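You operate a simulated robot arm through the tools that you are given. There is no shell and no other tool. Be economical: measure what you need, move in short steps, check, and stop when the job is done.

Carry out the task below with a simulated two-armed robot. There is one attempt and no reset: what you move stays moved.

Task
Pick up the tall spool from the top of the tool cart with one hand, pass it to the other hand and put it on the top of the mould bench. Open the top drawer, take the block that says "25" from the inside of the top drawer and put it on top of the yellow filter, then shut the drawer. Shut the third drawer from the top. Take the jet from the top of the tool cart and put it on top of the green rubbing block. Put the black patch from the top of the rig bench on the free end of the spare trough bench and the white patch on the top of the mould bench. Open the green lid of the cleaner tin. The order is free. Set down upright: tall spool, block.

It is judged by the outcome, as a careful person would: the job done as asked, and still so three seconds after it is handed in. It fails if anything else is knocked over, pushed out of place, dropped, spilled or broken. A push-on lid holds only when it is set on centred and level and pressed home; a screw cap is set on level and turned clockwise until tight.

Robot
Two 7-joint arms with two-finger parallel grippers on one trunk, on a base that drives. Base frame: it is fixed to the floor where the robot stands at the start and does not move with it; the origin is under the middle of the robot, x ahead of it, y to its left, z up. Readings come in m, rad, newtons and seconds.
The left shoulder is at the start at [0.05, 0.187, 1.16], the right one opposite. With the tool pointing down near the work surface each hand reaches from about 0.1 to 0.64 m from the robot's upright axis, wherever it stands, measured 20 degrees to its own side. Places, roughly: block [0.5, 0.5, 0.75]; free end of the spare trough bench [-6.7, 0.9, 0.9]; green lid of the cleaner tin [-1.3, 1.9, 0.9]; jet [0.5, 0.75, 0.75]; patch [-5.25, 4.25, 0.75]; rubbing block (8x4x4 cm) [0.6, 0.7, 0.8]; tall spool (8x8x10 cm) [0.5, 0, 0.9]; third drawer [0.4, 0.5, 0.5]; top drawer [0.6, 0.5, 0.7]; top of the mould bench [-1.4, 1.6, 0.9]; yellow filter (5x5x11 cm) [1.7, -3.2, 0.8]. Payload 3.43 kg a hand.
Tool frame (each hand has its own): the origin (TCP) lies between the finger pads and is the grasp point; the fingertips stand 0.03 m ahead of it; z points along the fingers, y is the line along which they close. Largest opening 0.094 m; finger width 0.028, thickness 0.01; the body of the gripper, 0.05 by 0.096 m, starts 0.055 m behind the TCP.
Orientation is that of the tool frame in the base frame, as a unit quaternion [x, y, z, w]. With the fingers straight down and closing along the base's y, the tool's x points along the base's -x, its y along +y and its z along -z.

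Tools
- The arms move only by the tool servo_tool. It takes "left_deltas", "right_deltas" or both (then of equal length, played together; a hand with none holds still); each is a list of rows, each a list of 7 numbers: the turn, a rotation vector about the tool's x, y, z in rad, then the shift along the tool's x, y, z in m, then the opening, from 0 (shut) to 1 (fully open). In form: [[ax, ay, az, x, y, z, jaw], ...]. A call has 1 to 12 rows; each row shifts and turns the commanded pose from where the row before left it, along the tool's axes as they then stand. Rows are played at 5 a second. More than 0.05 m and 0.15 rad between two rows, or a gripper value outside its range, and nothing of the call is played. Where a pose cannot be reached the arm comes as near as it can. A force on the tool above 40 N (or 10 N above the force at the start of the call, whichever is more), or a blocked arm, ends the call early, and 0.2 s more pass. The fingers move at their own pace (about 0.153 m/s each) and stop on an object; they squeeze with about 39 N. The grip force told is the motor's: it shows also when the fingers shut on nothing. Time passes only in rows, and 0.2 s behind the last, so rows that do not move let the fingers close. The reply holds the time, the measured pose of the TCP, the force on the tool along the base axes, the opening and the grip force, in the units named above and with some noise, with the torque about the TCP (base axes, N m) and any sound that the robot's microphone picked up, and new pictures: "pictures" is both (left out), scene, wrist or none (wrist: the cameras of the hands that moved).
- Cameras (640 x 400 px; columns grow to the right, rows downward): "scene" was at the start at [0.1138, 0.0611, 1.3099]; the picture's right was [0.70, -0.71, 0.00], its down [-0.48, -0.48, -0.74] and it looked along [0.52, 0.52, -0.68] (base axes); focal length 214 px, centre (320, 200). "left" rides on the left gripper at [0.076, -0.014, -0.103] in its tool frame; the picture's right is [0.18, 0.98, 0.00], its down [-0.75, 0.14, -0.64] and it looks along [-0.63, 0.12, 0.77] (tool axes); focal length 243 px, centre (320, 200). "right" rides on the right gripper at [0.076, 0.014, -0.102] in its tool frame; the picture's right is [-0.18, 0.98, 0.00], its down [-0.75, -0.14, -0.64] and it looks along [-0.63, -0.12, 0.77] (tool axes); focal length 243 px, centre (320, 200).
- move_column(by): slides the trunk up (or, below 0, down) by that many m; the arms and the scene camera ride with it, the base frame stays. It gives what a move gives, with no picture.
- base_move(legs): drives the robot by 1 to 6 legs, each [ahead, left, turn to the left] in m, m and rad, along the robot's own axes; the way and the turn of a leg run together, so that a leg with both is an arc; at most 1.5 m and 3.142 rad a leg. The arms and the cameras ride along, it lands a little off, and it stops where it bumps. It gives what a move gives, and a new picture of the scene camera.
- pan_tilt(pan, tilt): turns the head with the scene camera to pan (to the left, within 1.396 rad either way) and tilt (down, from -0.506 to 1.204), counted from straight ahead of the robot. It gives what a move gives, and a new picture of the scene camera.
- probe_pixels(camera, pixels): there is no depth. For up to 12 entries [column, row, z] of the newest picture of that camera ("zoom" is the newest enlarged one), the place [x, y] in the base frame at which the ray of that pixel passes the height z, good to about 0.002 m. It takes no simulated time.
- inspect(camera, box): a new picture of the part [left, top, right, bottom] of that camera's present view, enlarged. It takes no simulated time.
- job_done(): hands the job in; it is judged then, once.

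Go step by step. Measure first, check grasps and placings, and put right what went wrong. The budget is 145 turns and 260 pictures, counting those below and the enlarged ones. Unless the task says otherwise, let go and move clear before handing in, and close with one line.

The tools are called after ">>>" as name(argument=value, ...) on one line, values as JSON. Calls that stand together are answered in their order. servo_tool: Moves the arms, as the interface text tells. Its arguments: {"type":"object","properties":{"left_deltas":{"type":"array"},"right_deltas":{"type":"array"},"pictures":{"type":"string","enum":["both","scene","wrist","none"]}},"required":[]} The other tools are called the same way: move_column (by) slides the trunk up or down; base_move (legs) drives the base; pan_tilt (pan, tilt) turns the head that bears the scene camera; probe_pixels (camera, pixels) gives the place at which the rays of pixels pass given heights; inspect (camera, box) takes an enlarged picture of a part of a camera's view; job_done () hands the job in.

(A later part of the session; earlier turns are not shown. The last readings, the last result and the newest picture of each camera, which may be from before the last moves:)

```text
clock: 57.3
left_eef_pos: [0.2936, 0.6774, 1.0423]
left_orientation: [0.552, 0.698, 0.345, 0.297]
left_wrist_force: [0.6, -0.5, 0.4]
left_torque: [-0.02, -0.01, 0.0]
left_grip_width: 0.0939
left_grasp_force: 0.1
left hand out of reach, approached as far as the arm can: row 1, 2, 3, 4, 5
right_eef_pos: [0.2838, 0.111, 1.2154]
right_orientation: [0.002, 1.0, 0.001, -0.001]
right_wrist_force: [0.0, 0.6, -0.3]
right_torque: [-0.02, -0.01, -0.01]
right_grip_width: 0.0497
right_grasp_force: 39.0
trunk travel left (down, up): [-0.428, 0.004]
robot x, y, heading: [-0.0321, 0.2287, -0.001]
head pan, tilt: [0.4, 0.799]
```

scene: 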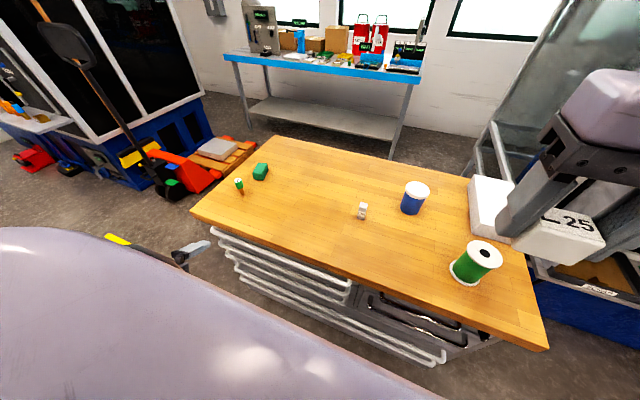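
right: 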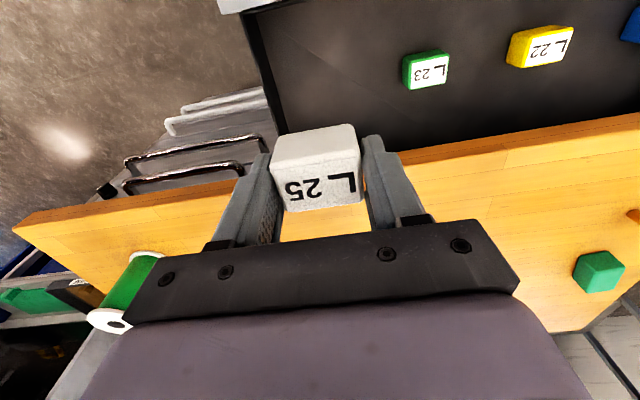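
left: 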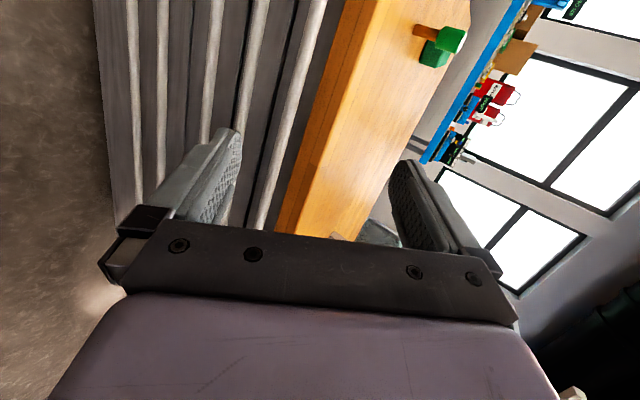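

I'll turn the left hand to straight down now, computing the exact relative rotation (about 1.6 rad).

>>> servo_tool(left_deltas=[[0.07, 0.0602, -0.112, 0, 0, 0, 1], [0.07, 0.0602, -0.112, 0, 0, 0, 1], [0.07, 0.0602, -0.112, 0, 0, 0, 1], [0.07, 0.0602, -0.112, 0, 0, 0, 1], [0.07, 0.0602, -0.112, 0, 0, 0, 1], [0.07, 0.0602, -0.112, 0, 0, 0, 1], [0.07, 0.0602, -0.112, 0, 0, 0, 1], [0.07, 0.0602, -0.112, 0, 0, 0, 1], [0.07, 0.0602, -0.112, 0, 0, 0, 1], [0.07, 0.0602, -0.112, 0, 0, 0, 1], [0.07, 0.0602, -0.112, 0, 0, 0, 1]], pictures="both")

```text
clock: 59.7
left_eef_pos: [0.297, 0.7797, 0.9747]
left_orientation: [0.0, 1.0, -0.001, 0.002]
left_wrist_force: [-0.6, 0.0, 0.4]
left_torque: [-0.03, -0.01, 0.03]
left_grip_width: 0.0943
left_grasp_force: 0.1
left hand out of reach, approached as far as the arm can: row 8, 9, 10, 11
right_eef_pos: [0.2837, 0.112, 1.2161]
right_orientation: [0.002, 1.0, -0.001, -0.001]
right_wrist_force: [-0.6, -1.1, -1.0]
right_torque: [0.03, 0.0, -0.03]
right_grip_width: 0.0498
right_grasp_force: 39.1
trunk travel left (down, up): [-0.428, 0.004]
robot x, y, heading: [-0.0359, 0.2286, -0.003]
head pan, tilt: [0.4, 0.799]
```

scene: 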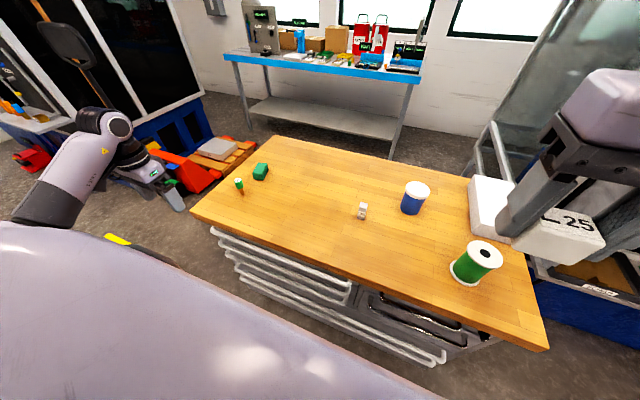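
left: 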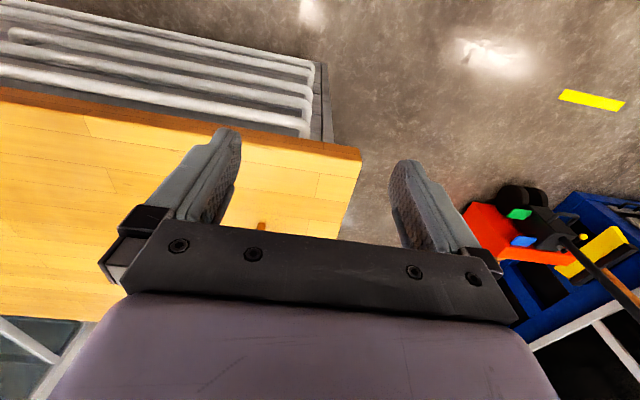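

The left hand now points down. I'll shift the base left 0.25 so the jet is within comfortable reach.

>>> base_move(legs=[[0, 0.25, 0]])

>>> servo_tool(left_deltas=[[0, 0, 0, 0, -0.04, -0.02, 1], [0, 0, 0, 0, -0.045, -0.02, 1], [0, 0, 0, 0, -0.045, 0, 1], [0, 0, 0, 0, -0.045, 0, 1], [0, 0, 0, -0.02, -0.045, 0, 1], [0, 0, 0, -0.03, -0.03, 0, 1], [0, 0, 0, -0.03, -0.03, 0, 1]])

>>> inspect(camera="left", box=[160, 60, 480, 260])

```text
clock: 61.6
left_eef_pos: [0.2966, 1.0305, 0.9754]
left_orientation: [0.0, 1.0, 0.0, 0.003]
left_wrist_force: [0.4, 0.4, 0.0]
left_torque: [-0.01, 0.02, -0.06]
left_grip_width: 0.094
left_grasp_force: 0.0
right_eef_pos: [0.2849, 0.3621, 1.2172]
right_orientation: [0.002, 1.0, -0.001, -0.001]
right_wrist_force: [1.2, 0.2, -0.9]
right_torque: [-0.02, 0.03, 0.02]
right_grip_width: 0.0497
right_grasp_force: 39.2
trunk travel left (down, up): [-0.428, 0.004]
robot x, y, heading: [-0.0332, 0.4738, 0.0]
head pan, tilt: [0.4, 0.799]
```

scene: 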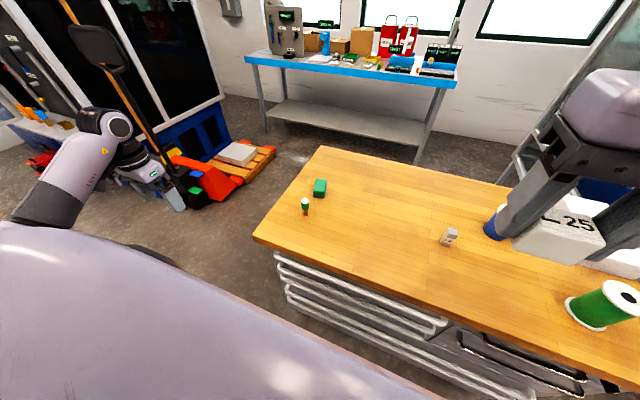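

```text
clock: 63.2
left_eef_pos: [0.3926, 0.905, 0.8883]
left_orientation: [0.001, 1.0, 0.002, 0.003]
left_wrist_force: [0.2, -0.7, 0.3]
left_torque: [-0.01, 0.02, 0.0]
left_grip_width: 0.0941
left_grasp_force: 0.0
left hand out of reach, approached as far as the arm can: row 1, 2, 3, 4, 5, 6, 7
right_eef_pos: [0.2854, 0.361, 1.2163]
right_orientation: [0.002, 1.0, 0.001, -0.001]
right_wrist_force: [0.6, -0.6, -1.2]
right_torque: [-0.03, 0.02, -0.02]
right_grip_width: 0.0498
right_grasp_force: 38.9
trunk travel left (down, up): [-0.428, 0.004]
robot x, y, heading: [-0.0302, 0.477, -0.002]
head pan, tilt: [0.4, 0.799]
```

scene: 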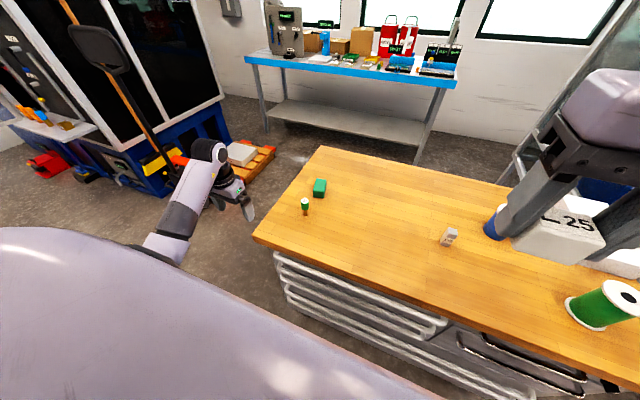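
left: 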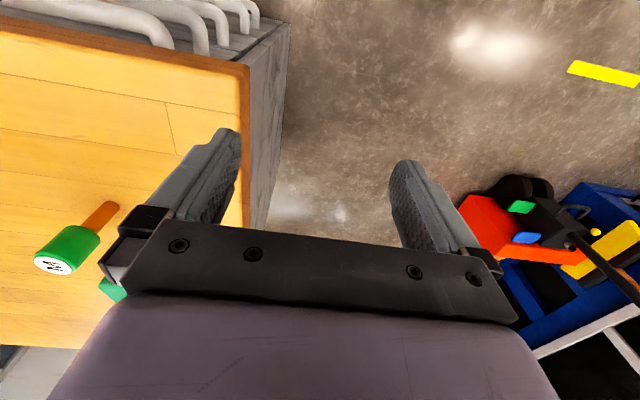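

```text
2.00 times, centred on (320, 160) of left
```

zoom: 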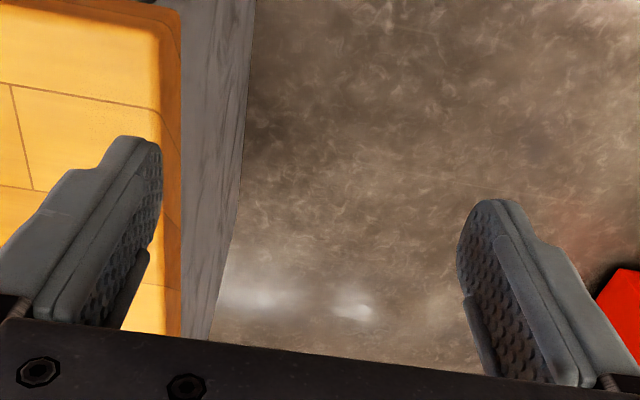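

The arm sagged to z=0.888 because it sits in a poor posture near joint limits. I'll move it straight up toward the starting posture before approaching the jet.

>>> servo_tool(left_deltas=[[0, 0, 0, 0, 0, -0.045, 1], [0, 0, 0, 0, 0, -0.045, 1], [0, 0, 0, 0.01, 0, -0.045, 1], [0, 0, 0, 0.02, 0, -0.045, 1], [0, 0, 0, 0.02, 0, -0.045, 1], [0, 0, 0, 0.02, 0, -0.03, 1]], pictures="scene")

```text
clock: 64.6
left_eef_pos: [0.3994, 1.0321, 1.0359]
left_orientation: [0.001, 1.0, 0.0, 0.003]
left_wrist_force: [0.6, -0.1, -0.4]
left_torque: [0.05, 0.0, -0.03]
left_grip_width: 0.0939
left_grasp_force: 0.0
left hand out of reach, approached as far as the arm can: row 1, 2, 3, 4, 5, 6
right_eef_pos: [0.2832, 0.3629, 1.2163]
right_orientation: [0.002, 1.0, -0.001, -0.001]
right_wrist_force: [-0.4, 0.5, -0.7]
right_torque: [0.02, 0.0, -0.02]
right_grip_width: 0.0495
right_grasp_force: 39.2
trunk travel left (down, up): [-0.428, 0.004]
robot x, y, heading: [-0.0336, 0.4794, -0.0]
head pan, tilt: [0.4, 0.799]
```

scene: 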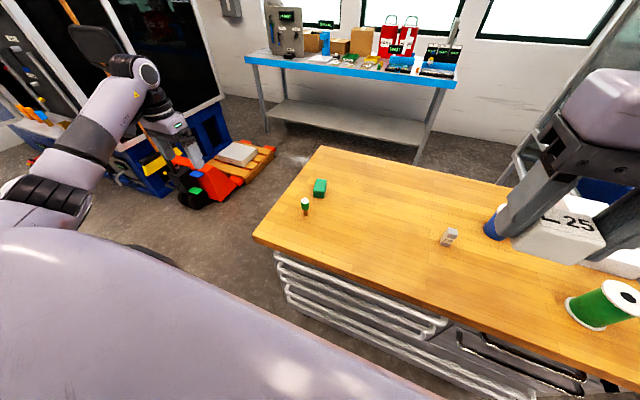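

The arm is still stuck on some joint limit. I'll test whether yawing the hand about its own axis frees it.

>>> servo_tool(left_deltas=[[0, 0, 0.14, 0, 0, 0, 1], [0, 0, 0.14, 0, 0, 0, 1], [0, 0, 0.14, 0, 0, 0, 1], [0, 0, 0.14, 0, 0, 0, 1], [0, 0, 0, 0.01, -0.03, 0, 1], [0, 0, 0, 0.01, -0.03, 0, 1]], pictures="none")

```text
clock: 66.0
left_eef_pos: [0.3491, 0.9918, 1.0391]
left_orientation: [0.276, 0.961, 0.001, 0.002]
left_wrist_force: [0.5, -0.3, -0.1]
left_torque: [0.02, 0.02, -0.02]
left_grip_width: 0.0939
left_grasp_force: 0.0
right_eef_pos: [0.2839, 0.3628, 1.216]
right_orientation: [0.002, 1.0, 0.0, -0.001]
right_wrist_force: [0.1, -0.3, -0.7]
right_torque: [-0.04, -0.01, 0.0]
right_grip_width: 0.0498
right_grasp_force: 39.4
trunk travel left (down, up): [-0.428, 0.004]
robot x, y, heading: [-0.0339, 0.476, -0.004]
head pan, tilt: [0.4, 0.799]
```

Yawing freed it with no reach warning. Any yaw works for the jet, so I'll move above it in this orientation.

>>> servo_tool(left_deltas=[[0, 0, 0, -0.037, -0.0213, 0, 1], [0, 0, 0, -0.037, -0.0213, 0, 1], [0, 0, 0, -0.037, -0.0213, 0, 1], [0, 0, 0, -0.037, -0.0213, 0, 1], [0, 0, 0, -0.037, -0.0213, 0, 1], [0, 0, 0, -0.037, -0.0213, 0, 1], [0, 0, 0, -0.037, -0.0213, 0, 1]], pictures="both")

```text
clock: 67.6
left_eef_pos: [0.5169, 0.7501, 1.0266]
left_orientation: [0.277, 0.961, 0.001, 0.002]
left_wrist_force: [-0.1, 0.7, 0.1]
left_torque: [0.04, 0.03, 0.01]
left_grip_width: 0.0939
left_grasp_force: 0.0
left hand out of reach, approached as far as the arm can: row 4, 5, 6
right_eef_pos: [0.2836, 0.3611, 1.2161]
right_orientation: [0.002, 1.0, 0.0, -0.001]
right_wrist_force: [-0.4, 0.4, -0.5]
right_torque: [0.03, 0.01, 0.02]
right_grip_width: 0.0496
right_grasp_force: 39.1
trunk travel left (down, up): [-0.428, 0.004]
robot x, y, heading: [-0.0326, 0.4795, -0.001]
head pan, tilt: [0.4, 0.799]
```

scene: 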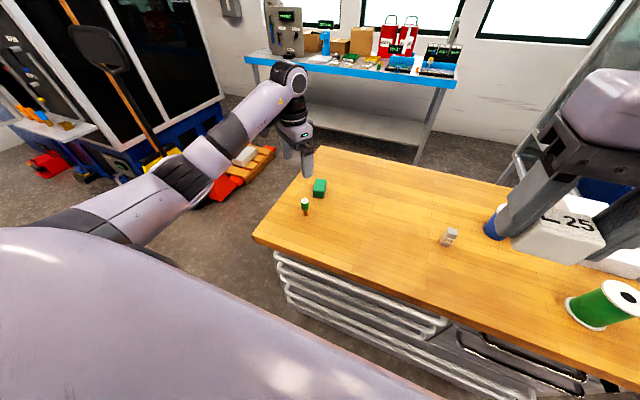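
left: 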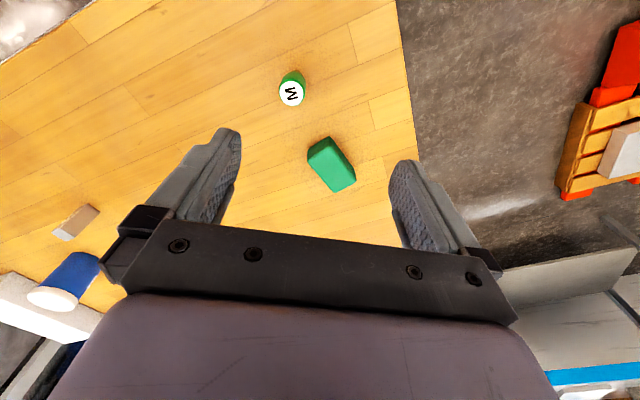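

Now the jet (291,90) and rubbing block (331,163) are both visible. I'll triangulate both.

>>> inspect(camera="left", box=[240, 50, 400, 210])

>>> inspect(camera="scene", box=[270, 160, 350, 230])

>>> probe_pixels(camera="left", pixels=[[291, 93, 0.87], [291, 93, 0.89], [291, 93, 0.91], [330, 165, 0.866], [340, 175, 0.866], [310, 148, 0.866], [325, 138, 0.866], [355, 176, 0.866], [337, 190, 0.866]])

>>> probe_pixels(camera="scene", pixels=[[305, 200, 0.87], [305, 200, 0.89], [305, 200, 0.91], [305, 215, 0.826], [320, 183, 0.866]])

```text
2.50 times, centred on (320, 130) of left
```

zoom: 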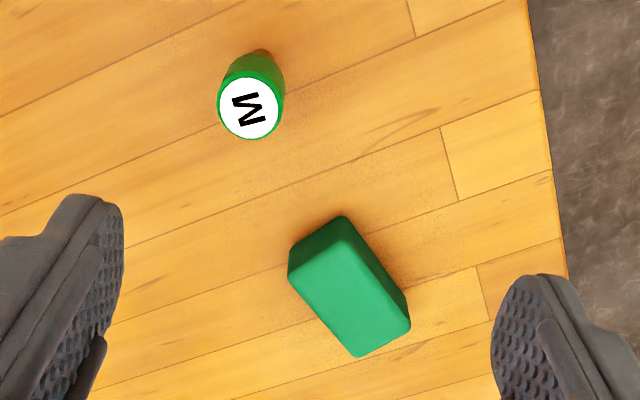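

```text
5.71 times, centred on (310, 195) of scene
```

zoom: 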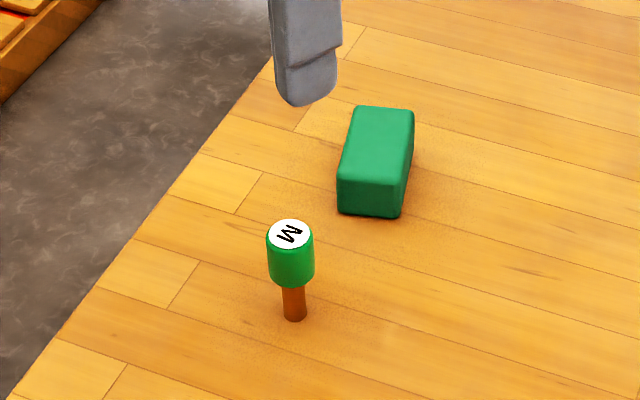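

```text
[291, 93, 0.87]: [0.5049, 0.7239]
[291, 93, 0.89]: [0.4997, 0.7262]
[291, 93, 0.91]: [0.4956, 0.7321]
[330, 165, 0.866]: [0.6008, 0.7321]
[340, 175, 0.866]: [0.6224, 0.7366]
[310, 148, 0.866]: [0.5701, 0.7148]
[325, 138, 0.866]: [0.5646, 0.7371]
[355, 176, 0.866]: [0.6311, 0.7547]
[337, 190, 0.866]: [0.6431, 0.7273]
```

```text
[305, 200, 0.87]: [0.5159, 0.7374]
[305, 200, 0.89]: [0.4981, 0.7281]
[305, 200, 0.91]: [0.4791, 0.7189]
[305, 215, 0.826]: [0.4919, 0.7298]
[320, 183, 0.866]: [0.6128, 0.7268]
```

Jet: cap top at (0.499, 0.727), z≈0.89. Rubbing block top centre: about (0.606, 0.730), z 0.866. I'll align above the jet.

>>> servo_tool(left_deltas=[[0, 0, 0, 0.003, -0.029, 0, 0.6], [0, 0, 0, 0, 0, 0.035, 0.6], [0, 0, 0, 0, 0, 0.035, 0.6]], pictures="wrist")

```text
clock: 68.4
left_eef_pos: [0.5199, 0.7369, 0.9465]
left_orientation: [0.276, 0.961, 0.0, 0.002]
left_wrist_force: [-0.1, -1.5, 0.3]
left_torque: [0.01, 0.03, 0.01]
left_grip_width: 0.0562
left_grasp_force: 0.0
left hand out of reach, approached as far as the arm can: row 1
right_eef_pos: [0.2851, 0.3617, 1.2153]
right_orientation: [0.002, 1.0, -0.001, -0.001]
right_wrist_force: [1.2, 0.0, -0.9]
right_torque: [0.0, -0.02, -0.01]
right_grip_width: 0.0494
right_grasp_force: 39.2
trunk travel left (down, up): [-0.428, 0.004]
robot x, y, heading: [-0.0292, 0.4779, -0.003]
head pan, tilt: [0.4, 0.799]
```

left: 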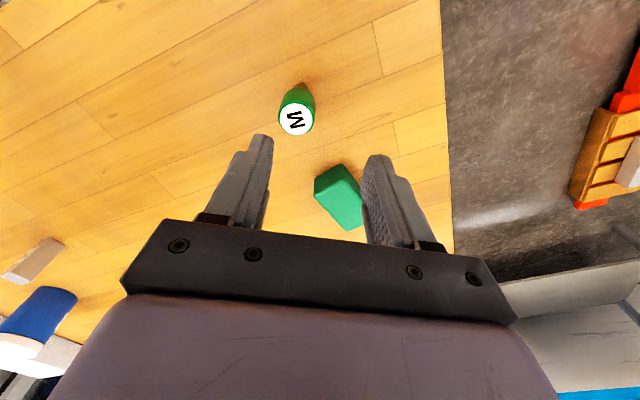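

The arm refuses that sideways shift, but vertical moves work. I'll use the base for the small xy correction instead.

>>> base_move(legs=[[-0.021, -0.01, 0]])

>>> inspect(camera="left", box=[200, 60, 440, 260])

```text
clock: 69.2
left_eef_pos: [0.4969, 0.7271, 0.9471]
left_orientation: [0.277, 0.961, 0.001, 0.002]
left_wrist_force: [-0.3, -0.1, 0.9]
left_torque: [0.02, -0.01, -0.02]
left_grip_width: 0.0565
left_grasp_force: 0.0
right_eef_pos: [0.2631, 0.352, 1.2157]
right_orientation: [0.003, 1.0, 0.0, 0.0]
right_wrist_force: [-0.1, -0.4, -0.6]
right_torque: [0.06, -0.03, 0.0]
right_grip_width: 0.05
right_grasp_force: 38.8
trunk travel left (down, up): [-0.428, 0.004]
robot x, y, heading: [-0.0562, 0.4635, -0.002]
head pan, tilt: [0.4, 0.799]
```

scene: 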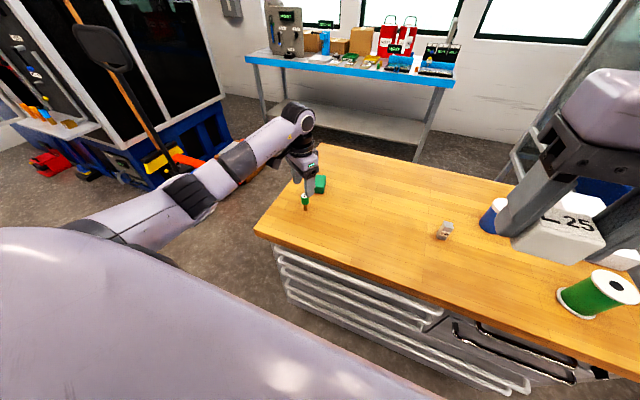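

```text
2.00 times, centred on (320, 160) of left
```

zoom: 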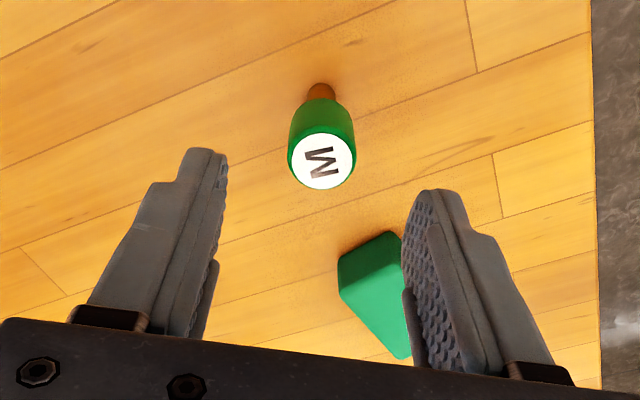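

Projection confirms the jet is exactly under the TCP. I'll descend 0.075 and grip the cap.

>>> servo_tool(left_deltas=[[0, 0, 0, 0, 0, 0.035, 0.6], [0, 0, 0, 0, 0, 0.035, 0.6]], pictures="wrist")

```text
clock: 69.8
left_eef_pos: [0.5002, 0.7284, 0.876]
left_orientation: [0.276, 0.961, 0.0, 0.002]
left_wrist_force: [0.2, 0.3, 1.4]
left_torque: [-0.02, -0.01, 0.0]
left_grip_width: 0.0564
left_grasp_force: 0.1
right_eef_pos: [0.2634, 0.3528, 1.2168]
right_orientation: [0.002, 1.0, 0.0, 0.0]
right_wrist_force: [-0.8, -0.7, -0.9]
right_torque: [-0.04, 0.01, 0.01]
right_grip_width: 0.0499
right_grasp_force: 38.7
trunk travel left (down, up): [-0.428, 0.004]
robot x, y, heading: [-0.0591, 0.4691, -0.002]
head pan, tilt: [0.4, 0.799]
```

left: 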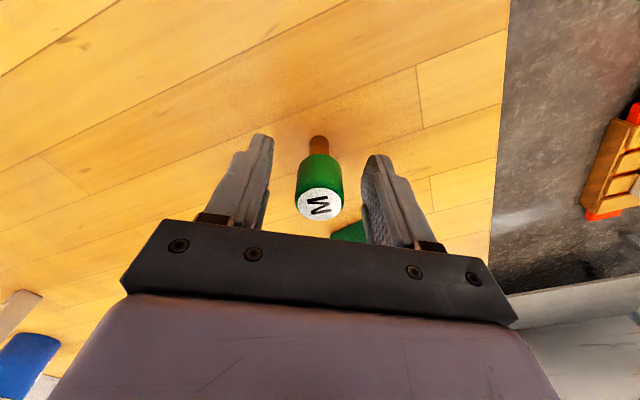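

The cap is centred between the pads. I'll close and lift.

>>> servo_tool(left_deltas=[[0, 0, 0, 0, 0, 0, 0], [0, 0, 0, 0, 0, 0, 0], [0, 0, 0, 0, 0, -0.04, 0], [0, 0, 0, 0, 0, -0.04, 0]], pictures="wrist")

```text
clock: 70.8
left_eef_pos: [0.4968, 0.7291, 0.9564]
left_orientation: [0.277, 0.961, 0.0, 0.002]
left_wrist_force: [0.4, 0.4, -0.7]
left_torque: [-0.02, 0.01, -0.01]
left_grip_width: 0.0246
left_grasp_force: 39.3
right_eef_pos: [0.2635, 0.3518, 1.2159]
right_orientation: [0.002, 1.0, -0.001, -0.001]
right_wrist_force: [0.0, -0.3, -1.0]
right_torque: [-0.01, -0.01, 0.0]
right_grip_width: 0.0497
right_grasp_force: 39.2
trunk travel left (down, up): [-0.428, 0.004]
robot x, y, heading: [-0.0527, 0.467, -0.0]
head pan, tilt: [0.4, 0.799]
```

left: 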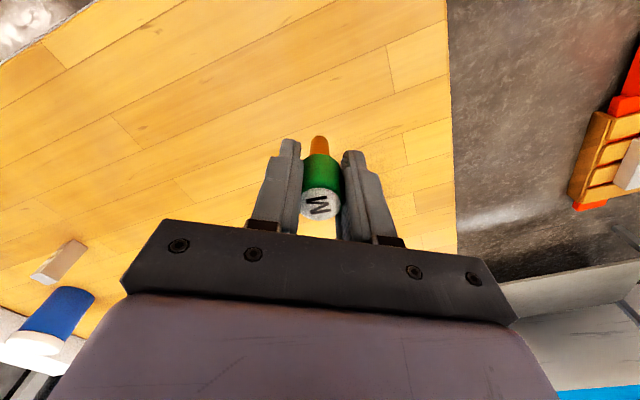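

The jet is held (width 0.0246). I'll carry it over the rubbing block by driving forward 0.109.

>>> base_move(legs=[[0.109, 0.001, 0]])

>>> inspect(camera="left", box=[200, 60, 440, 260])

>>> inspect(camera="scene", box=[240, 120, 400, 220])

```text
clock: 71.9
left_eef_pos: [0.5782, 0.7307, 0.9571]
left_orientation: [0.276, 0.961, 0.002, 0.004]
left_wrist_force: [-0.7, -0.2, -0.6]
left_torque: [0.03, -0.02, -0.01]
left_grip_width: 0.0248
left_grasp_force: 39.3
right_eef_pos: [0.3428, 0.3532, 1.2156]
right_orientation: [0.002, 1.0, 0.001, -0.002]
right_wrist_force: [-1.0, 0.0, -1.1]
right_torque: [0.0, -0.02, 0.02]
right_grip_width: 0.0495
right_grasp_force: 38.9
trunk travel left (down, up): [-0.428, 0.004]
robot x, y, heading: [0.0273, 0.4662, -0.001]
head pan, tilt: [0.4, 0.799]
stopped in leg 1: the robot was blocked; the commanded pose is now the measured one
```

scene: 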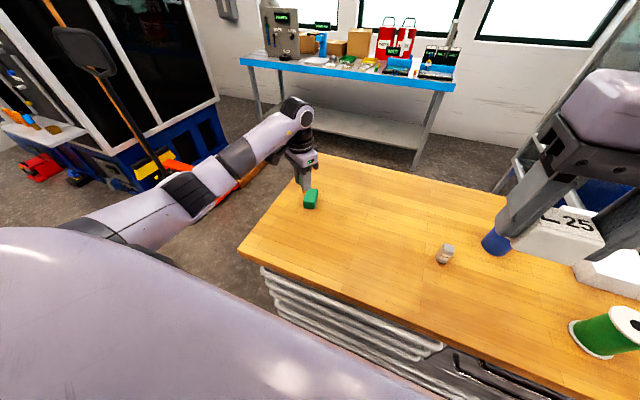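

```text
2.00 times, centred on (320, 160) of left
```

zoom: 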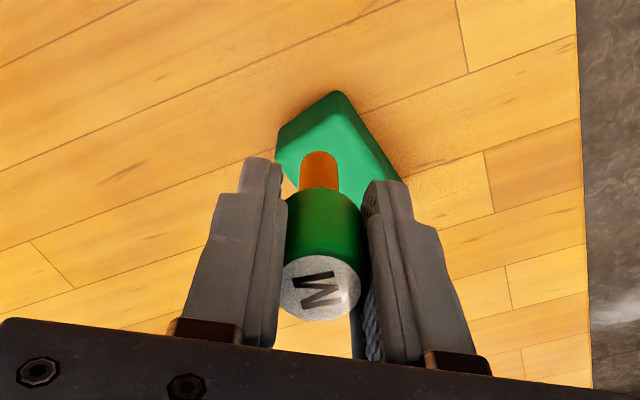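

```text
4.00 times, centred on (320, 170) of scene
```

zoom: 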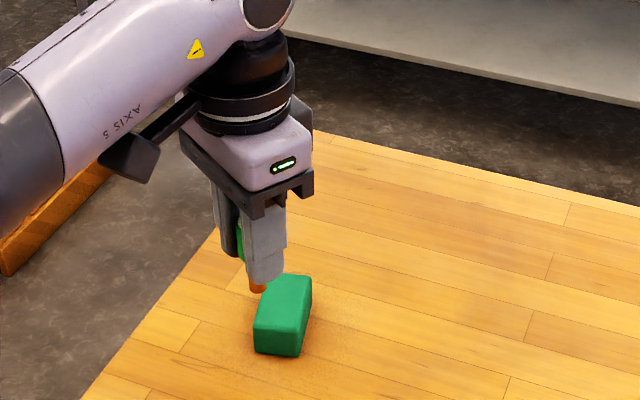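

The base bumped the cart at x=0.027 with the jet at x=0.578. I'll move the last 2.7 cm with the arm.

>>> servo_tool(left_deltas=[[0, 0, 0, -0.0115, 0.0072, 0, 0], [0, 0, 0, -0.0115, 0.0072, 0, 0]], pictures="wrist")

>>> inspect(camera="left", box=[200, 60, 440, 260])

>>> inspect(camera="scene", box=[240, 120, 400, 220])

```text
clock: 72.5
left_eef_pos: [0.606, 0.7295, 0.9563]
left_orientation: [0.276, 0.961, 0.001, 0.003]
left_wrist_force: [0.5, -0.6, -1.3]
left_torque: [0.02, 0.0, -0.01]
left_grip_width: 0.0249
left_grasp_force: 39.0
right_eef_pos: [0.3441, 0.3532, 1.2144]
right_orientation: [0.003, 1.0, 0.0, -0.001]
right_wrist_force: [-0.5, 0.4, -0.9]
right_torque: [0.01, 0.01, 0.01]
right_grip_width: 0.0498
right_grasp_force: 38.8
trunk travel left (down, up): [-0.428, 0.004]
robot x, y, heading: [0.0305, 0.4684, 0.003]
head pan, tilt: [0.4, 0.799]
```

left: 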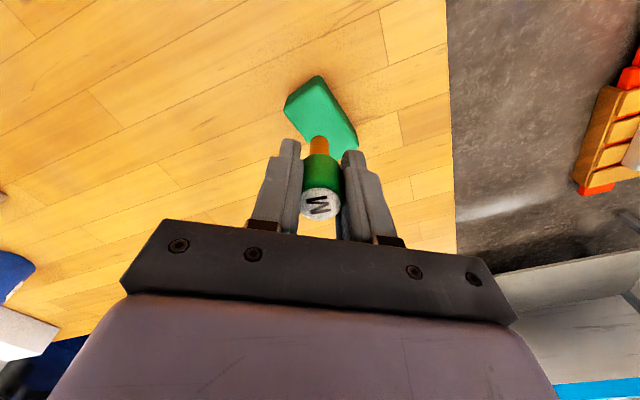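

```text
2.00 times, centred on (320, 160) of left
```

zoom: 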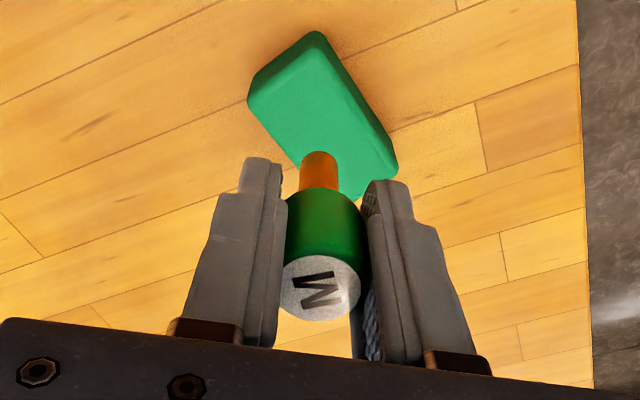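

```text
4.00 times, centred on (320, 170) of scene
```

zoom: 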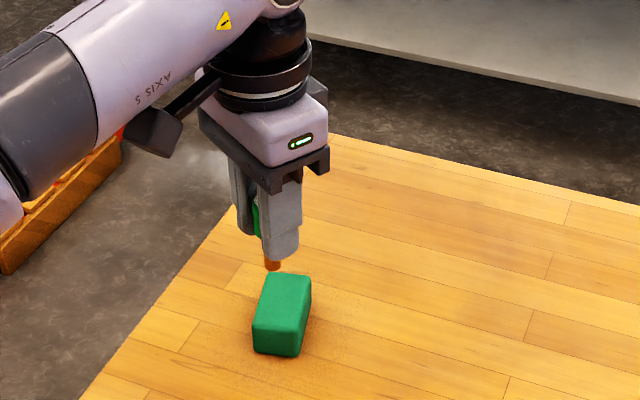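

The block centre re-measures at (0.604, 0.731), directly under the jet. I'll lower until contact at about TCP z 0.916.

>>> servo_tool(left_deltas=[[0, 0, 0, 0, 0, 0.018, 0], [0, 0, 0, 0, 0, 0.014, 0], [0, 0, 0, 0, 0, 0.004, 0], [0, 0, 0, 0, 0, 0.002, 0]], pictures="wrist")

>>> inspect(camera="scene", box=[270, 150, 350, 210])

```text
clock: 73.5
left_eef_pos: [0.6061, 0.7294, 0.9177]
left_orientation: [0.277, 0.961, 0.0, 0.004]
left_wrist_force: [-0.2, 0.3, -0.8]
left_torque: [0.01, 0.0, -0.03]
left_grip_width: 0.0248
left_grasp_force: 39.1
right_eef_pos: [0.3449, 0.3523, 1.2158]
right_orientation: [0.002, 1.0, 0.0, -0.002]
right_wrist_force: [0.0, -1.0, -0.7]
right_torque: [-0.01, -0.03, -0.03]
right_grip_width: 0.0499
right_grasp_force: 38.4
trunk travel left (down, up): [-0.428, 0.004]
robot x, y, heading: [0.0269, 0.4664, -0.004]
head pan, tilt: [0.4, 0.799]
```

left: 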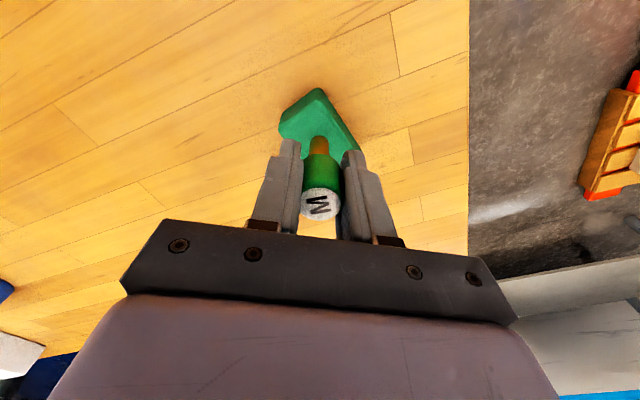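

```text
6.67 times, centred on (310, 180) of scene
```

zoom: 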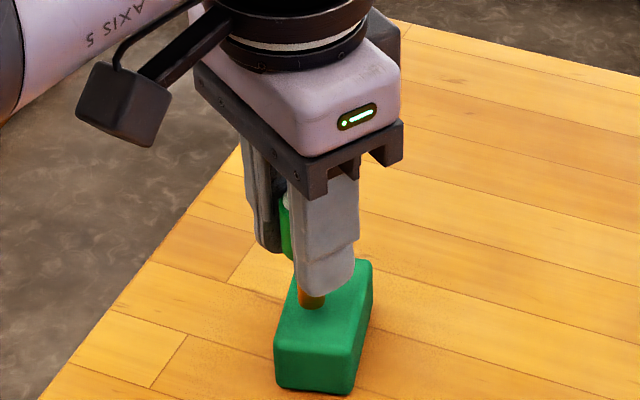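

Almost down and no force yet. I'll lower in 2 mm steps until contact registers.

>>> servo_tool(left_deltas=[[0, 0, 0, 0, 0, 0.002, 0], [0, 0, 0, 0, 0, 0.0015, 0]], pictures="none")

```text
clock: 74.1
left_eef_pos: [0.6063, 0.7299, 0.915]
left_orientation: [0.276, 0.961, 0.001, 0.003]
left_wrist_force: [0.1, -0.6, -0.1]
left_torque: [0.0, 0.05, 0.03]
left_grip_width: 0.0252
left_grasp_force: 39.2
right_eef_pos: [0.3435, 0.3526, 1.2166]
right_orientation: [0.003, 1.0, 0.0, -0.001]
right_wrist_force: [-0.2, -0.1, -0.6]
right_torque: [0.0, 0.03, -0.01]
right_grip_width: 0.0497
right_grasp_force: 39.2
trunk travel left (down, up): [-0.428, 0.004]
robot x, y, heading: [0.0238, 0.4647, -0.004]
head pan, tilt: [0.4, 0.799]
```

>>> servo_tool(left_deltas=[[0, 0, 0, 0, 0, 0.0015, 0], [0, 0, 0, 0, 0, 0.0015, 0]], pictures="none")

>>> inspect(camera="scene", box=[290, 170, 330, 200])

```text
clock: 74.7
left_eef_pos: [0.6073, 0.7285, 0.9125]
left_orientation: [0.277, 0.961, 0.001, 0.003]
left_wrist_force: [-1.0, 0.1, -0.5]
left_torque: [0.04, -0.02, -0.02]
left_grip_width: 0.0251
left_grasp_force: 38.8
right_eef_pos: [0.345, 0.3525, 1.2157]
right_orientation: [0.003, 1.0, 0.0, -0.001]
right_wrist_force: [0.0, 0.8, -0.8]
right_torque: [0.02, 0.02, -0.02]
right_grip_width: 0.0494
right_grasp_force: 39.1
trunk travel left (down, up): [-0.428, 0.004]
robot x, y, heading: [0.0285, 0.4649, 0.005]
head pan, tilt: [0.4, 0.799]
```

```text
13.33 times, centred on (310, 185) of scene
```

zoom: 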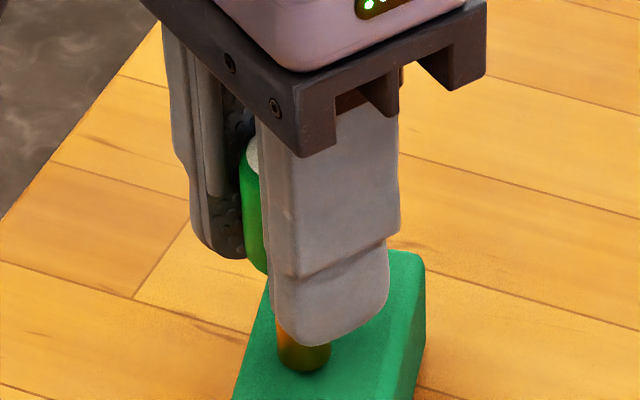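

Still no contact. I'll continue in small steps.

>>> servo_tool(left_deltas=[[0, 0, 0, 0, 0, 0.0015, 0], [0, 0, 0, 0, 0, 0.0015, 0], [0, 0, 0, 0, 0, 0, 0]], pictures="none")

>>> servo_tool(left_deltas=[[0, 0, 0, 0, 0, 0.0015, 0], [0, 0, 0, 0, 0, 0.0, 0]], pictures="none")

>>> inspect(camera="scene", box=[290, 170, 330, 200])

```text
clock: 75.5
left_eef_pos: [0.6068, 0.729, 0.9098]
left_orientation: [0.277, 0.961, 0.0, 0.005]
left_wrist_force: [-0.9, 0.0, 5.2]
left_torque: [0.03, 0.02, -0.03]
left_grip_width: 0.0247
left_grasp_force: 39.0
right_eef_pos: [0.3428, 0.3526, 1.2171]
right_orientation: [0.003, 1.0, 0.001, -0.001]
right_wrist_force: [1.0, -0.3, -0.9]
right_torque: [0.0, -0.03, 0.05]
right_grip_width: 0.0497
right_grasp_force: 39.9
trunk travel left (down, up): [-0.428, 0.004]
robot x, y, heading: [0.0282, 0.4643, 0.002]
head pan, tilt: [0.4, 0.799]
```

```text
clock: 76.1
left_eef_pos: [0.6061, 0.7298, 0.9119]
left_orientation: [0.277, 0.961, 0.001, 0.005]
left_wrist_force: [1.4, 2.5, 15.9]
left_torque: [0.05, -0.15, 0.01]
left_grip_width: 0.025
left_grasp_force: 39.2
right_eef_pos: [0.3421, 0.353, 1.2168]
right_orientation: [0.003, 1.0, -0.001, -0.001]
right_wrist_force: [-0.8, 0.2, -1.0]
right_torque: [0.01, 0.02, -0.01]
right_grip_width: 0.0497
right_grasp_force: 38.4
trunk travel left (down, up): [-0.428, 0.004]
robot x, y, heading: [0.0271, 0.4706, 0.001]
head pan, tilt: [0.4, 0.799]
```

```text
13.33 times, centred on (310, 185) of scene
```

zoom: 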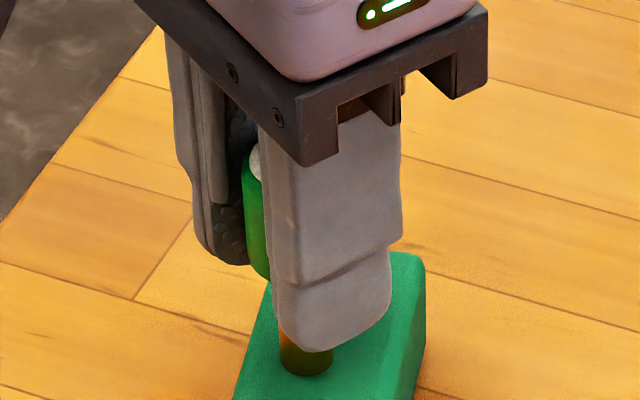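

Contact is confirmed at 16 N. I'll relieve 1.5 mm, open, and lift straight up.

>>> servo_tool(left_deltas=[[0, 0, 0, 0, 0, -0.001, 0], [0, 0, 0, 0, 0, 0, 0.35], [0, 0, 0, 0, 0, 0, 0.5], [0, 0, 0, 0, 0, -0.03, 0.5], [0, 0, 0, 0, 0, -0.045, 0.5], [0, 0, 0, 0, 0, -0.045, 0.5]], pictures="both")

>>> inspect(camera="scene", box=[270, 150, 350, 210])

```text
clock: 77.5
left_eef_pos: [0.6064, 0.7297, 1.0305]
left_orientation: [0.277, 0.961, 0.001, 0.003]
left_wrist_force: [1.0, 0.2, -0.3]
left_torque: [0.01, 0.02, 0.03]
left_grip_width: 0.0471
left_grasp_force: 0.0
right_eef_pos: [0.3444, 0.3526, 1.2155]
right_orientation: [0.002, 1.0, 0.0, -0.001]
right_wrist_force: [-0.3, -0.3, 0.2]
right_torque: [0.02, -0.02, 0.01]
right_grip_width: 0.0497
right_grasp_force: 38.7
trunk travel left (down, up): [-0.428, 0.004]
robot x, y, heading: [0.0216, 0.4649, -0.003]
head pan, tilt: [0.4, 0.799]
```

scene: 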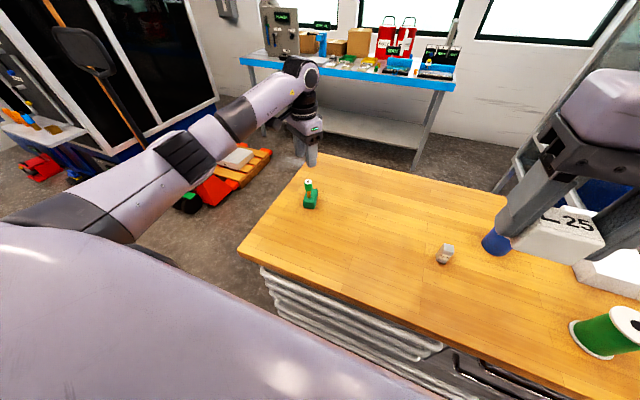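
left: 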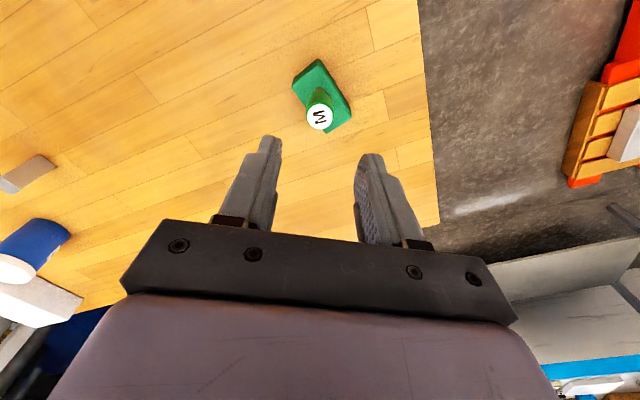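

```text
6.67 times, centred on (310, 180) of scene
```

zoom: 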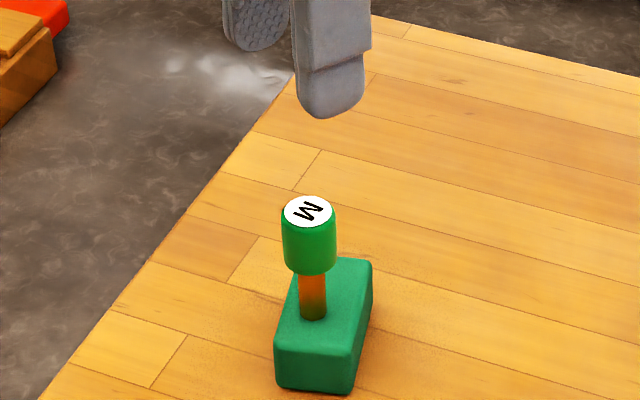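

The jet stands upright on the rubbing block. I'll back away from the cart, tuck the left arm, and turn right to look toward the yellow filter.

>>> base_move(legs=[[-0.5, 0, 0]])

>>> servo_tool(left_deltas=[[0, 0, 0, 0.036, -0.022, -0.015, 0.5], [0, 0, 0, 0.036, -0.022, -0.015, 0.5], [0, 0, 0, 0.036, -0.022, -0.015, 0.5], [0, 0, 0, 0.036, -0.022, -0.015, 0.5], [0, 0, 0, 0.036, -0.022, -0.015, 0.5], [0, 0, 0, 0.03, -0.022, -0.015, 0.5]], pictures="none")

>>> base_move(legs=[[0, 0, -1.3]])

>>> pan_tilt(pan=0.3, tilt=0.35)

```text
clock: 80.5
left_eef_pos: [0.109, 0.7309, 1.0292]
left_orientation: [0.274, 0.962, 0.0, 0.004]
left_wrist_force: [-0.2, 0.7, 0.0]
left_torque: [-0.03, -0.04, 0.0]
left_grip_width: 0.0471
left_grasp_force: 0.1
right_eef_pos: [-0.1505, 0.3531, 1.2153]
right_orientation: [0.0, 1.0, -0.001, -0.001]
right_wrist_force: [-0.2, -0.6, -0.6]
right_torque: [-0.01, -0.04, 0.0]
right_grip_width: 0.0497
right_grasp_force: 38.9
trunk travel left (down, up): [-0.428, 0.004]
robot x, y, heading: [-0.469, 0.4687, 0.001]
head pan, tilt: [0.4, 0.799]
```

scene: 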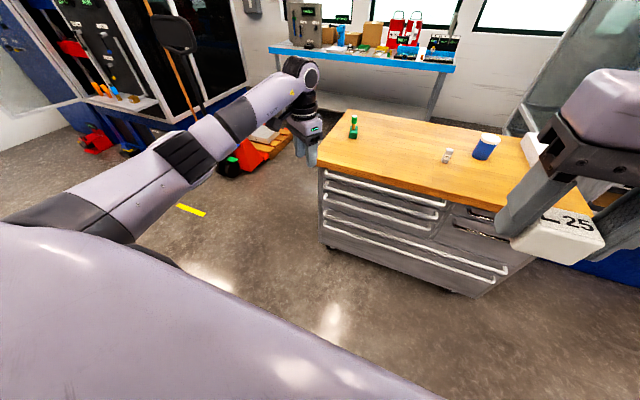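

```text
clock: 81.8
left_eef_pos: [0.033, 0.8213, 1.0471]
left_orientation: [0.276, 0.961, 0.0, 0.004]
left_wrist_force: [0.6, 0.1, -0.1]
left_torque: [0.01, -0.04, 0.02]
left_grip_width: 0.047
left_grasp_force: 0.0
left hand out of reach, approached as far as the arm can: row 1, 2, 3, 4, 5, 6
right_eef_pos: [-0.1516, 0.3544, 1.2155]
right_orientation: [0.001, 1.0, -0.001, 0.0]
right_wrist_force: [-0.1, 0.8, -0.8]
right_torque: [0.01, 0.01, -0.03]
right_grip_width: 0.0497
right_grasp_force: 39.1
trunk travel left (down, up): [-0.428, 0.004]
robot x, y, heading: [-0.4726, 0.468, 0.004]
head pan, tilt: [0.4, 0.799]
```

```text
clock: 85.5
left_eef_pos: [0.008, 0.0807, 1.0477]
left_orientation: [0.8, 0.601, -0.001, 0.004]
left_wrist_force: [1.3, 0.2, -0.1]
left_torque: [-0.01, 0.0, 0.01]
left_grip_width: 0.0467
left_grasp_force: 0.1
right_eef_pos: [-0.4917, 0.1301, 1.2155]
right_orientation: [0.603, 0.798, 0.0, -0.001]
right_wrist_force: [-0.3, 0.2, -0.6]
right_torque: [-0.03, -0.02, 0.0]
right_grip_width: 0.0497
right_grasp_force: 39.1
trunk travel left (down, up): [-0.428, 0.004]
robot x, y, heading: [-0.4719, 0.4691, -1.289]
head pan, tilt: [0.4, 0.799]
```

scene: 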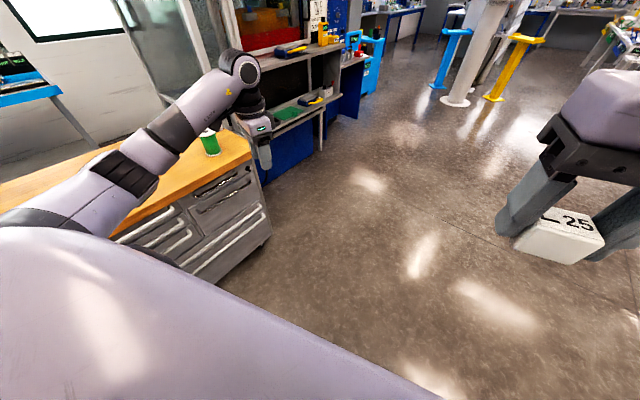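

```text
clock: 86.3
left_eef_pos: [0.0091, 0.0811, 1.0476]
left_orientation: [0.799, 0.601, -0.002, 0.003]
left_wrist_force: [-1.0, 0.1, 0.5]
left_torque: [-0.03, 0.0, -0.02]
left_grip_width: 0.0469
left_grasp_force: 0.0
right_eef_pos: [-0.4891, 0.1286, 1.216]
right_orientation: [0.602, 0.798, 0.001, 0.0]
right_wrist_force: [0.5, -0.5, -1.2]
right_torque: [0.0, 0.0, 0.04]
right_grip_width: 0.0497
right_grasp_force: 39.0
trunk travel left (down, up): [-0.428, 0.004]
robot x, y, heading: [-0.4717, 0.4649, -1.294]
head pan, tilt: [0.3, 0.351]
```

scene: 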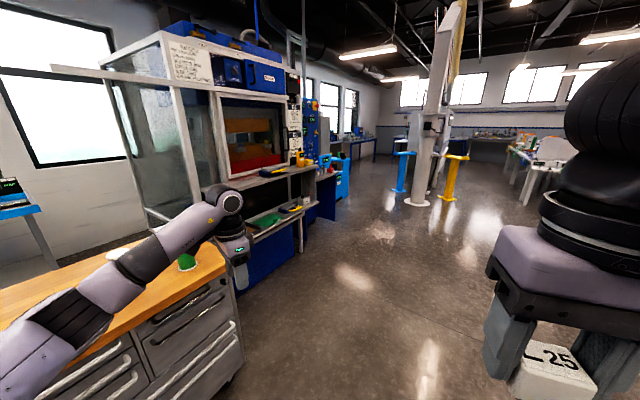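

The filter should lie near column 325–335. I'll zoom there.

>>> inspect(camera="scene", box=[270, 110, 430, 210])

>>> probe_pixels(camera="scene", pixels=[[335, 222, 0], [415, 205, 0], [310, 245, 0], [338, 200, 0], [300, 250, 0]])

```text
4.00 times, centred on (350, 160) of scene
```

zoom: 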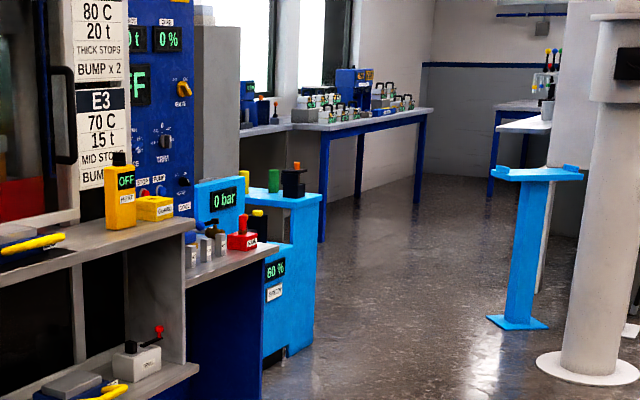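

```text
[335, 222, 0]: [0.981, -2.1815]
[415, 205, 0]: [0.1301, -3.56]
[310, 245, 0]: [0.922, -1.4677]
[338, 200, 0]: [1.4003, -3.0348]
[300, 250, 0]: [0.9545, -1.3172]
```

No filter visible yet; it's likely on one of the benches beyond the machine. I'll drive to about (0.4, -2.4) and turn toward it.

>>> base_move(legs=[[1.5, 0.05, 0], [1.45, 0.05, 0], [0, 0, 0.7]])

```text
refused: leg 1 is longer than a leg can be; nothing moved
```

>>> base_move(legs=[[1.45, 0.05, 0], [1.45, 0.05, 0], [0, 0, 0.7]])

>>> pan_tilt(pan=0.0, tilt=0.45)

```text
clock: 102.2
left_eef_pos: [1.0564, -2.2676, 1.0464]
left_orientation: [0.538, 0.843, -0.001, 0.004]
left_wrist_force: [0.0, -0.4, 0.3]
left_torque: [0.02, 0.0, -0.01]
left_grip_width: 0.0471
left_grasp_force: 0.1
right_eef_pos: [0.6453, -2.5574, 1.2148]
right_orientation: [0.286, 0.958, 0.001, -0.002]
right_wrist_force: [0.6, -1.3, 0.1]
right_torque: [0.0, 0.01, 0.02]
right_grip_width: 0.0497
right_grasp_force: 39.7
trunk travel left (down, up): [-0.428, 0.004]
robot x, y, heading: [0.4403, -2.291, -0.578]
head pan, tilt: [0.3, 0.351]
```

scene: 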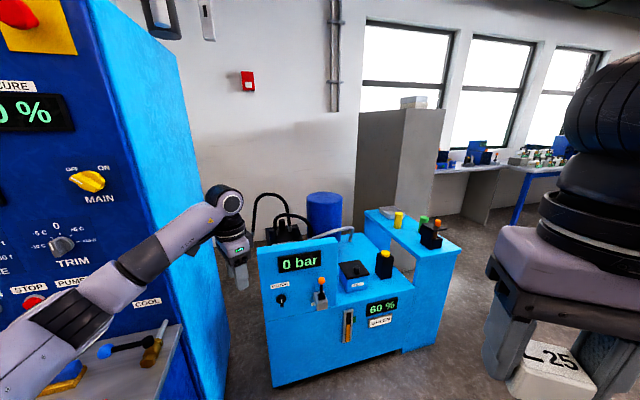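

```text
clock: 103.0
left_eef_pos: [1.0555, -2.2674, 1.0481]
left_orientation: [0.539, 0.842, -0.002, 0.003]
left_wrist_force: [0.3, -0.2, -0.6]
left_torque: [0.01, 0.01, -0.03]
left_grip_width: 0.047
left_grasp_force: 0.1
right_eef_pos: [0.6456, -2.557, 1.2152]
right_orientation: [0.287, 0.958, 0.0, -0.001]
right_wrist_force: [0.5, 0.1, -0.8]
right_torque: [0.01, -0.02, 0.0]
right_grip_width: 0.0494
right_grasp_force: 38.8
trunk travel left (down, up): [-0.428, 0.004]
robot x, y, heading: [0.4397, -2.2887, -0.574]
head pan, tilt: [0.0, 0.45]
```

scene: 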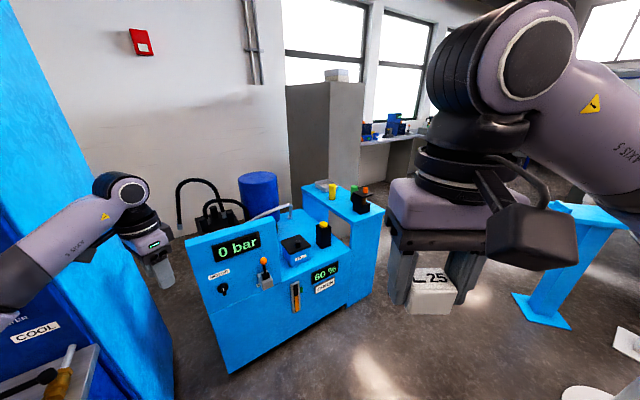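

I see a light-blue unit, with a yellow item at (333,190) next to green and black ones. Zooming in.

>>> inspect(camera="scene", box=[270, 165, 400, 245])

>>> probe_pixels(camera="scene", pixels=[[333, 184, 0.8], [333, 184, 0.85], [333, 184, 0.9], [333, 198, 0.75], [333, 198, 0.8], [360, 213, 0.75], [323, 235, 0.8]])

```text
4.92 times, centred on (335, 205) of scene
```

zoom: 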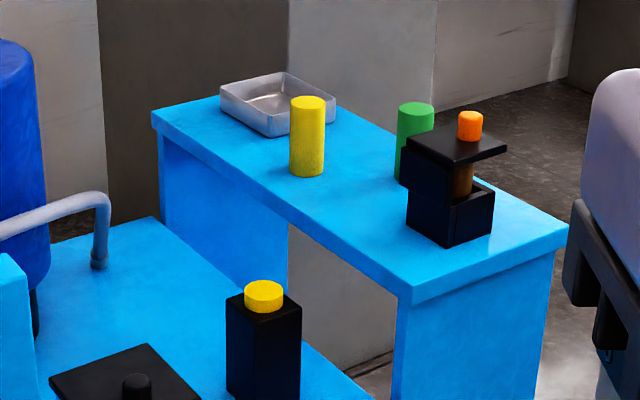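

```text
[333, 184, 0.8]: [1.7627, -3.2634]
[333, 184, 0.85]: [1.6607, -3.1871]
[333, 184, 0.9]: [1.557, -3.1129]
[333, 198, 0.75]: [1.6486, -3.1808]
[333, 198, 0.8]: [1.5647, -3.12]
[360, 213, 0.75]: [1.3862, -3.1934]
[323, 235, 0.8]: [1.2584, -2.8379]
```

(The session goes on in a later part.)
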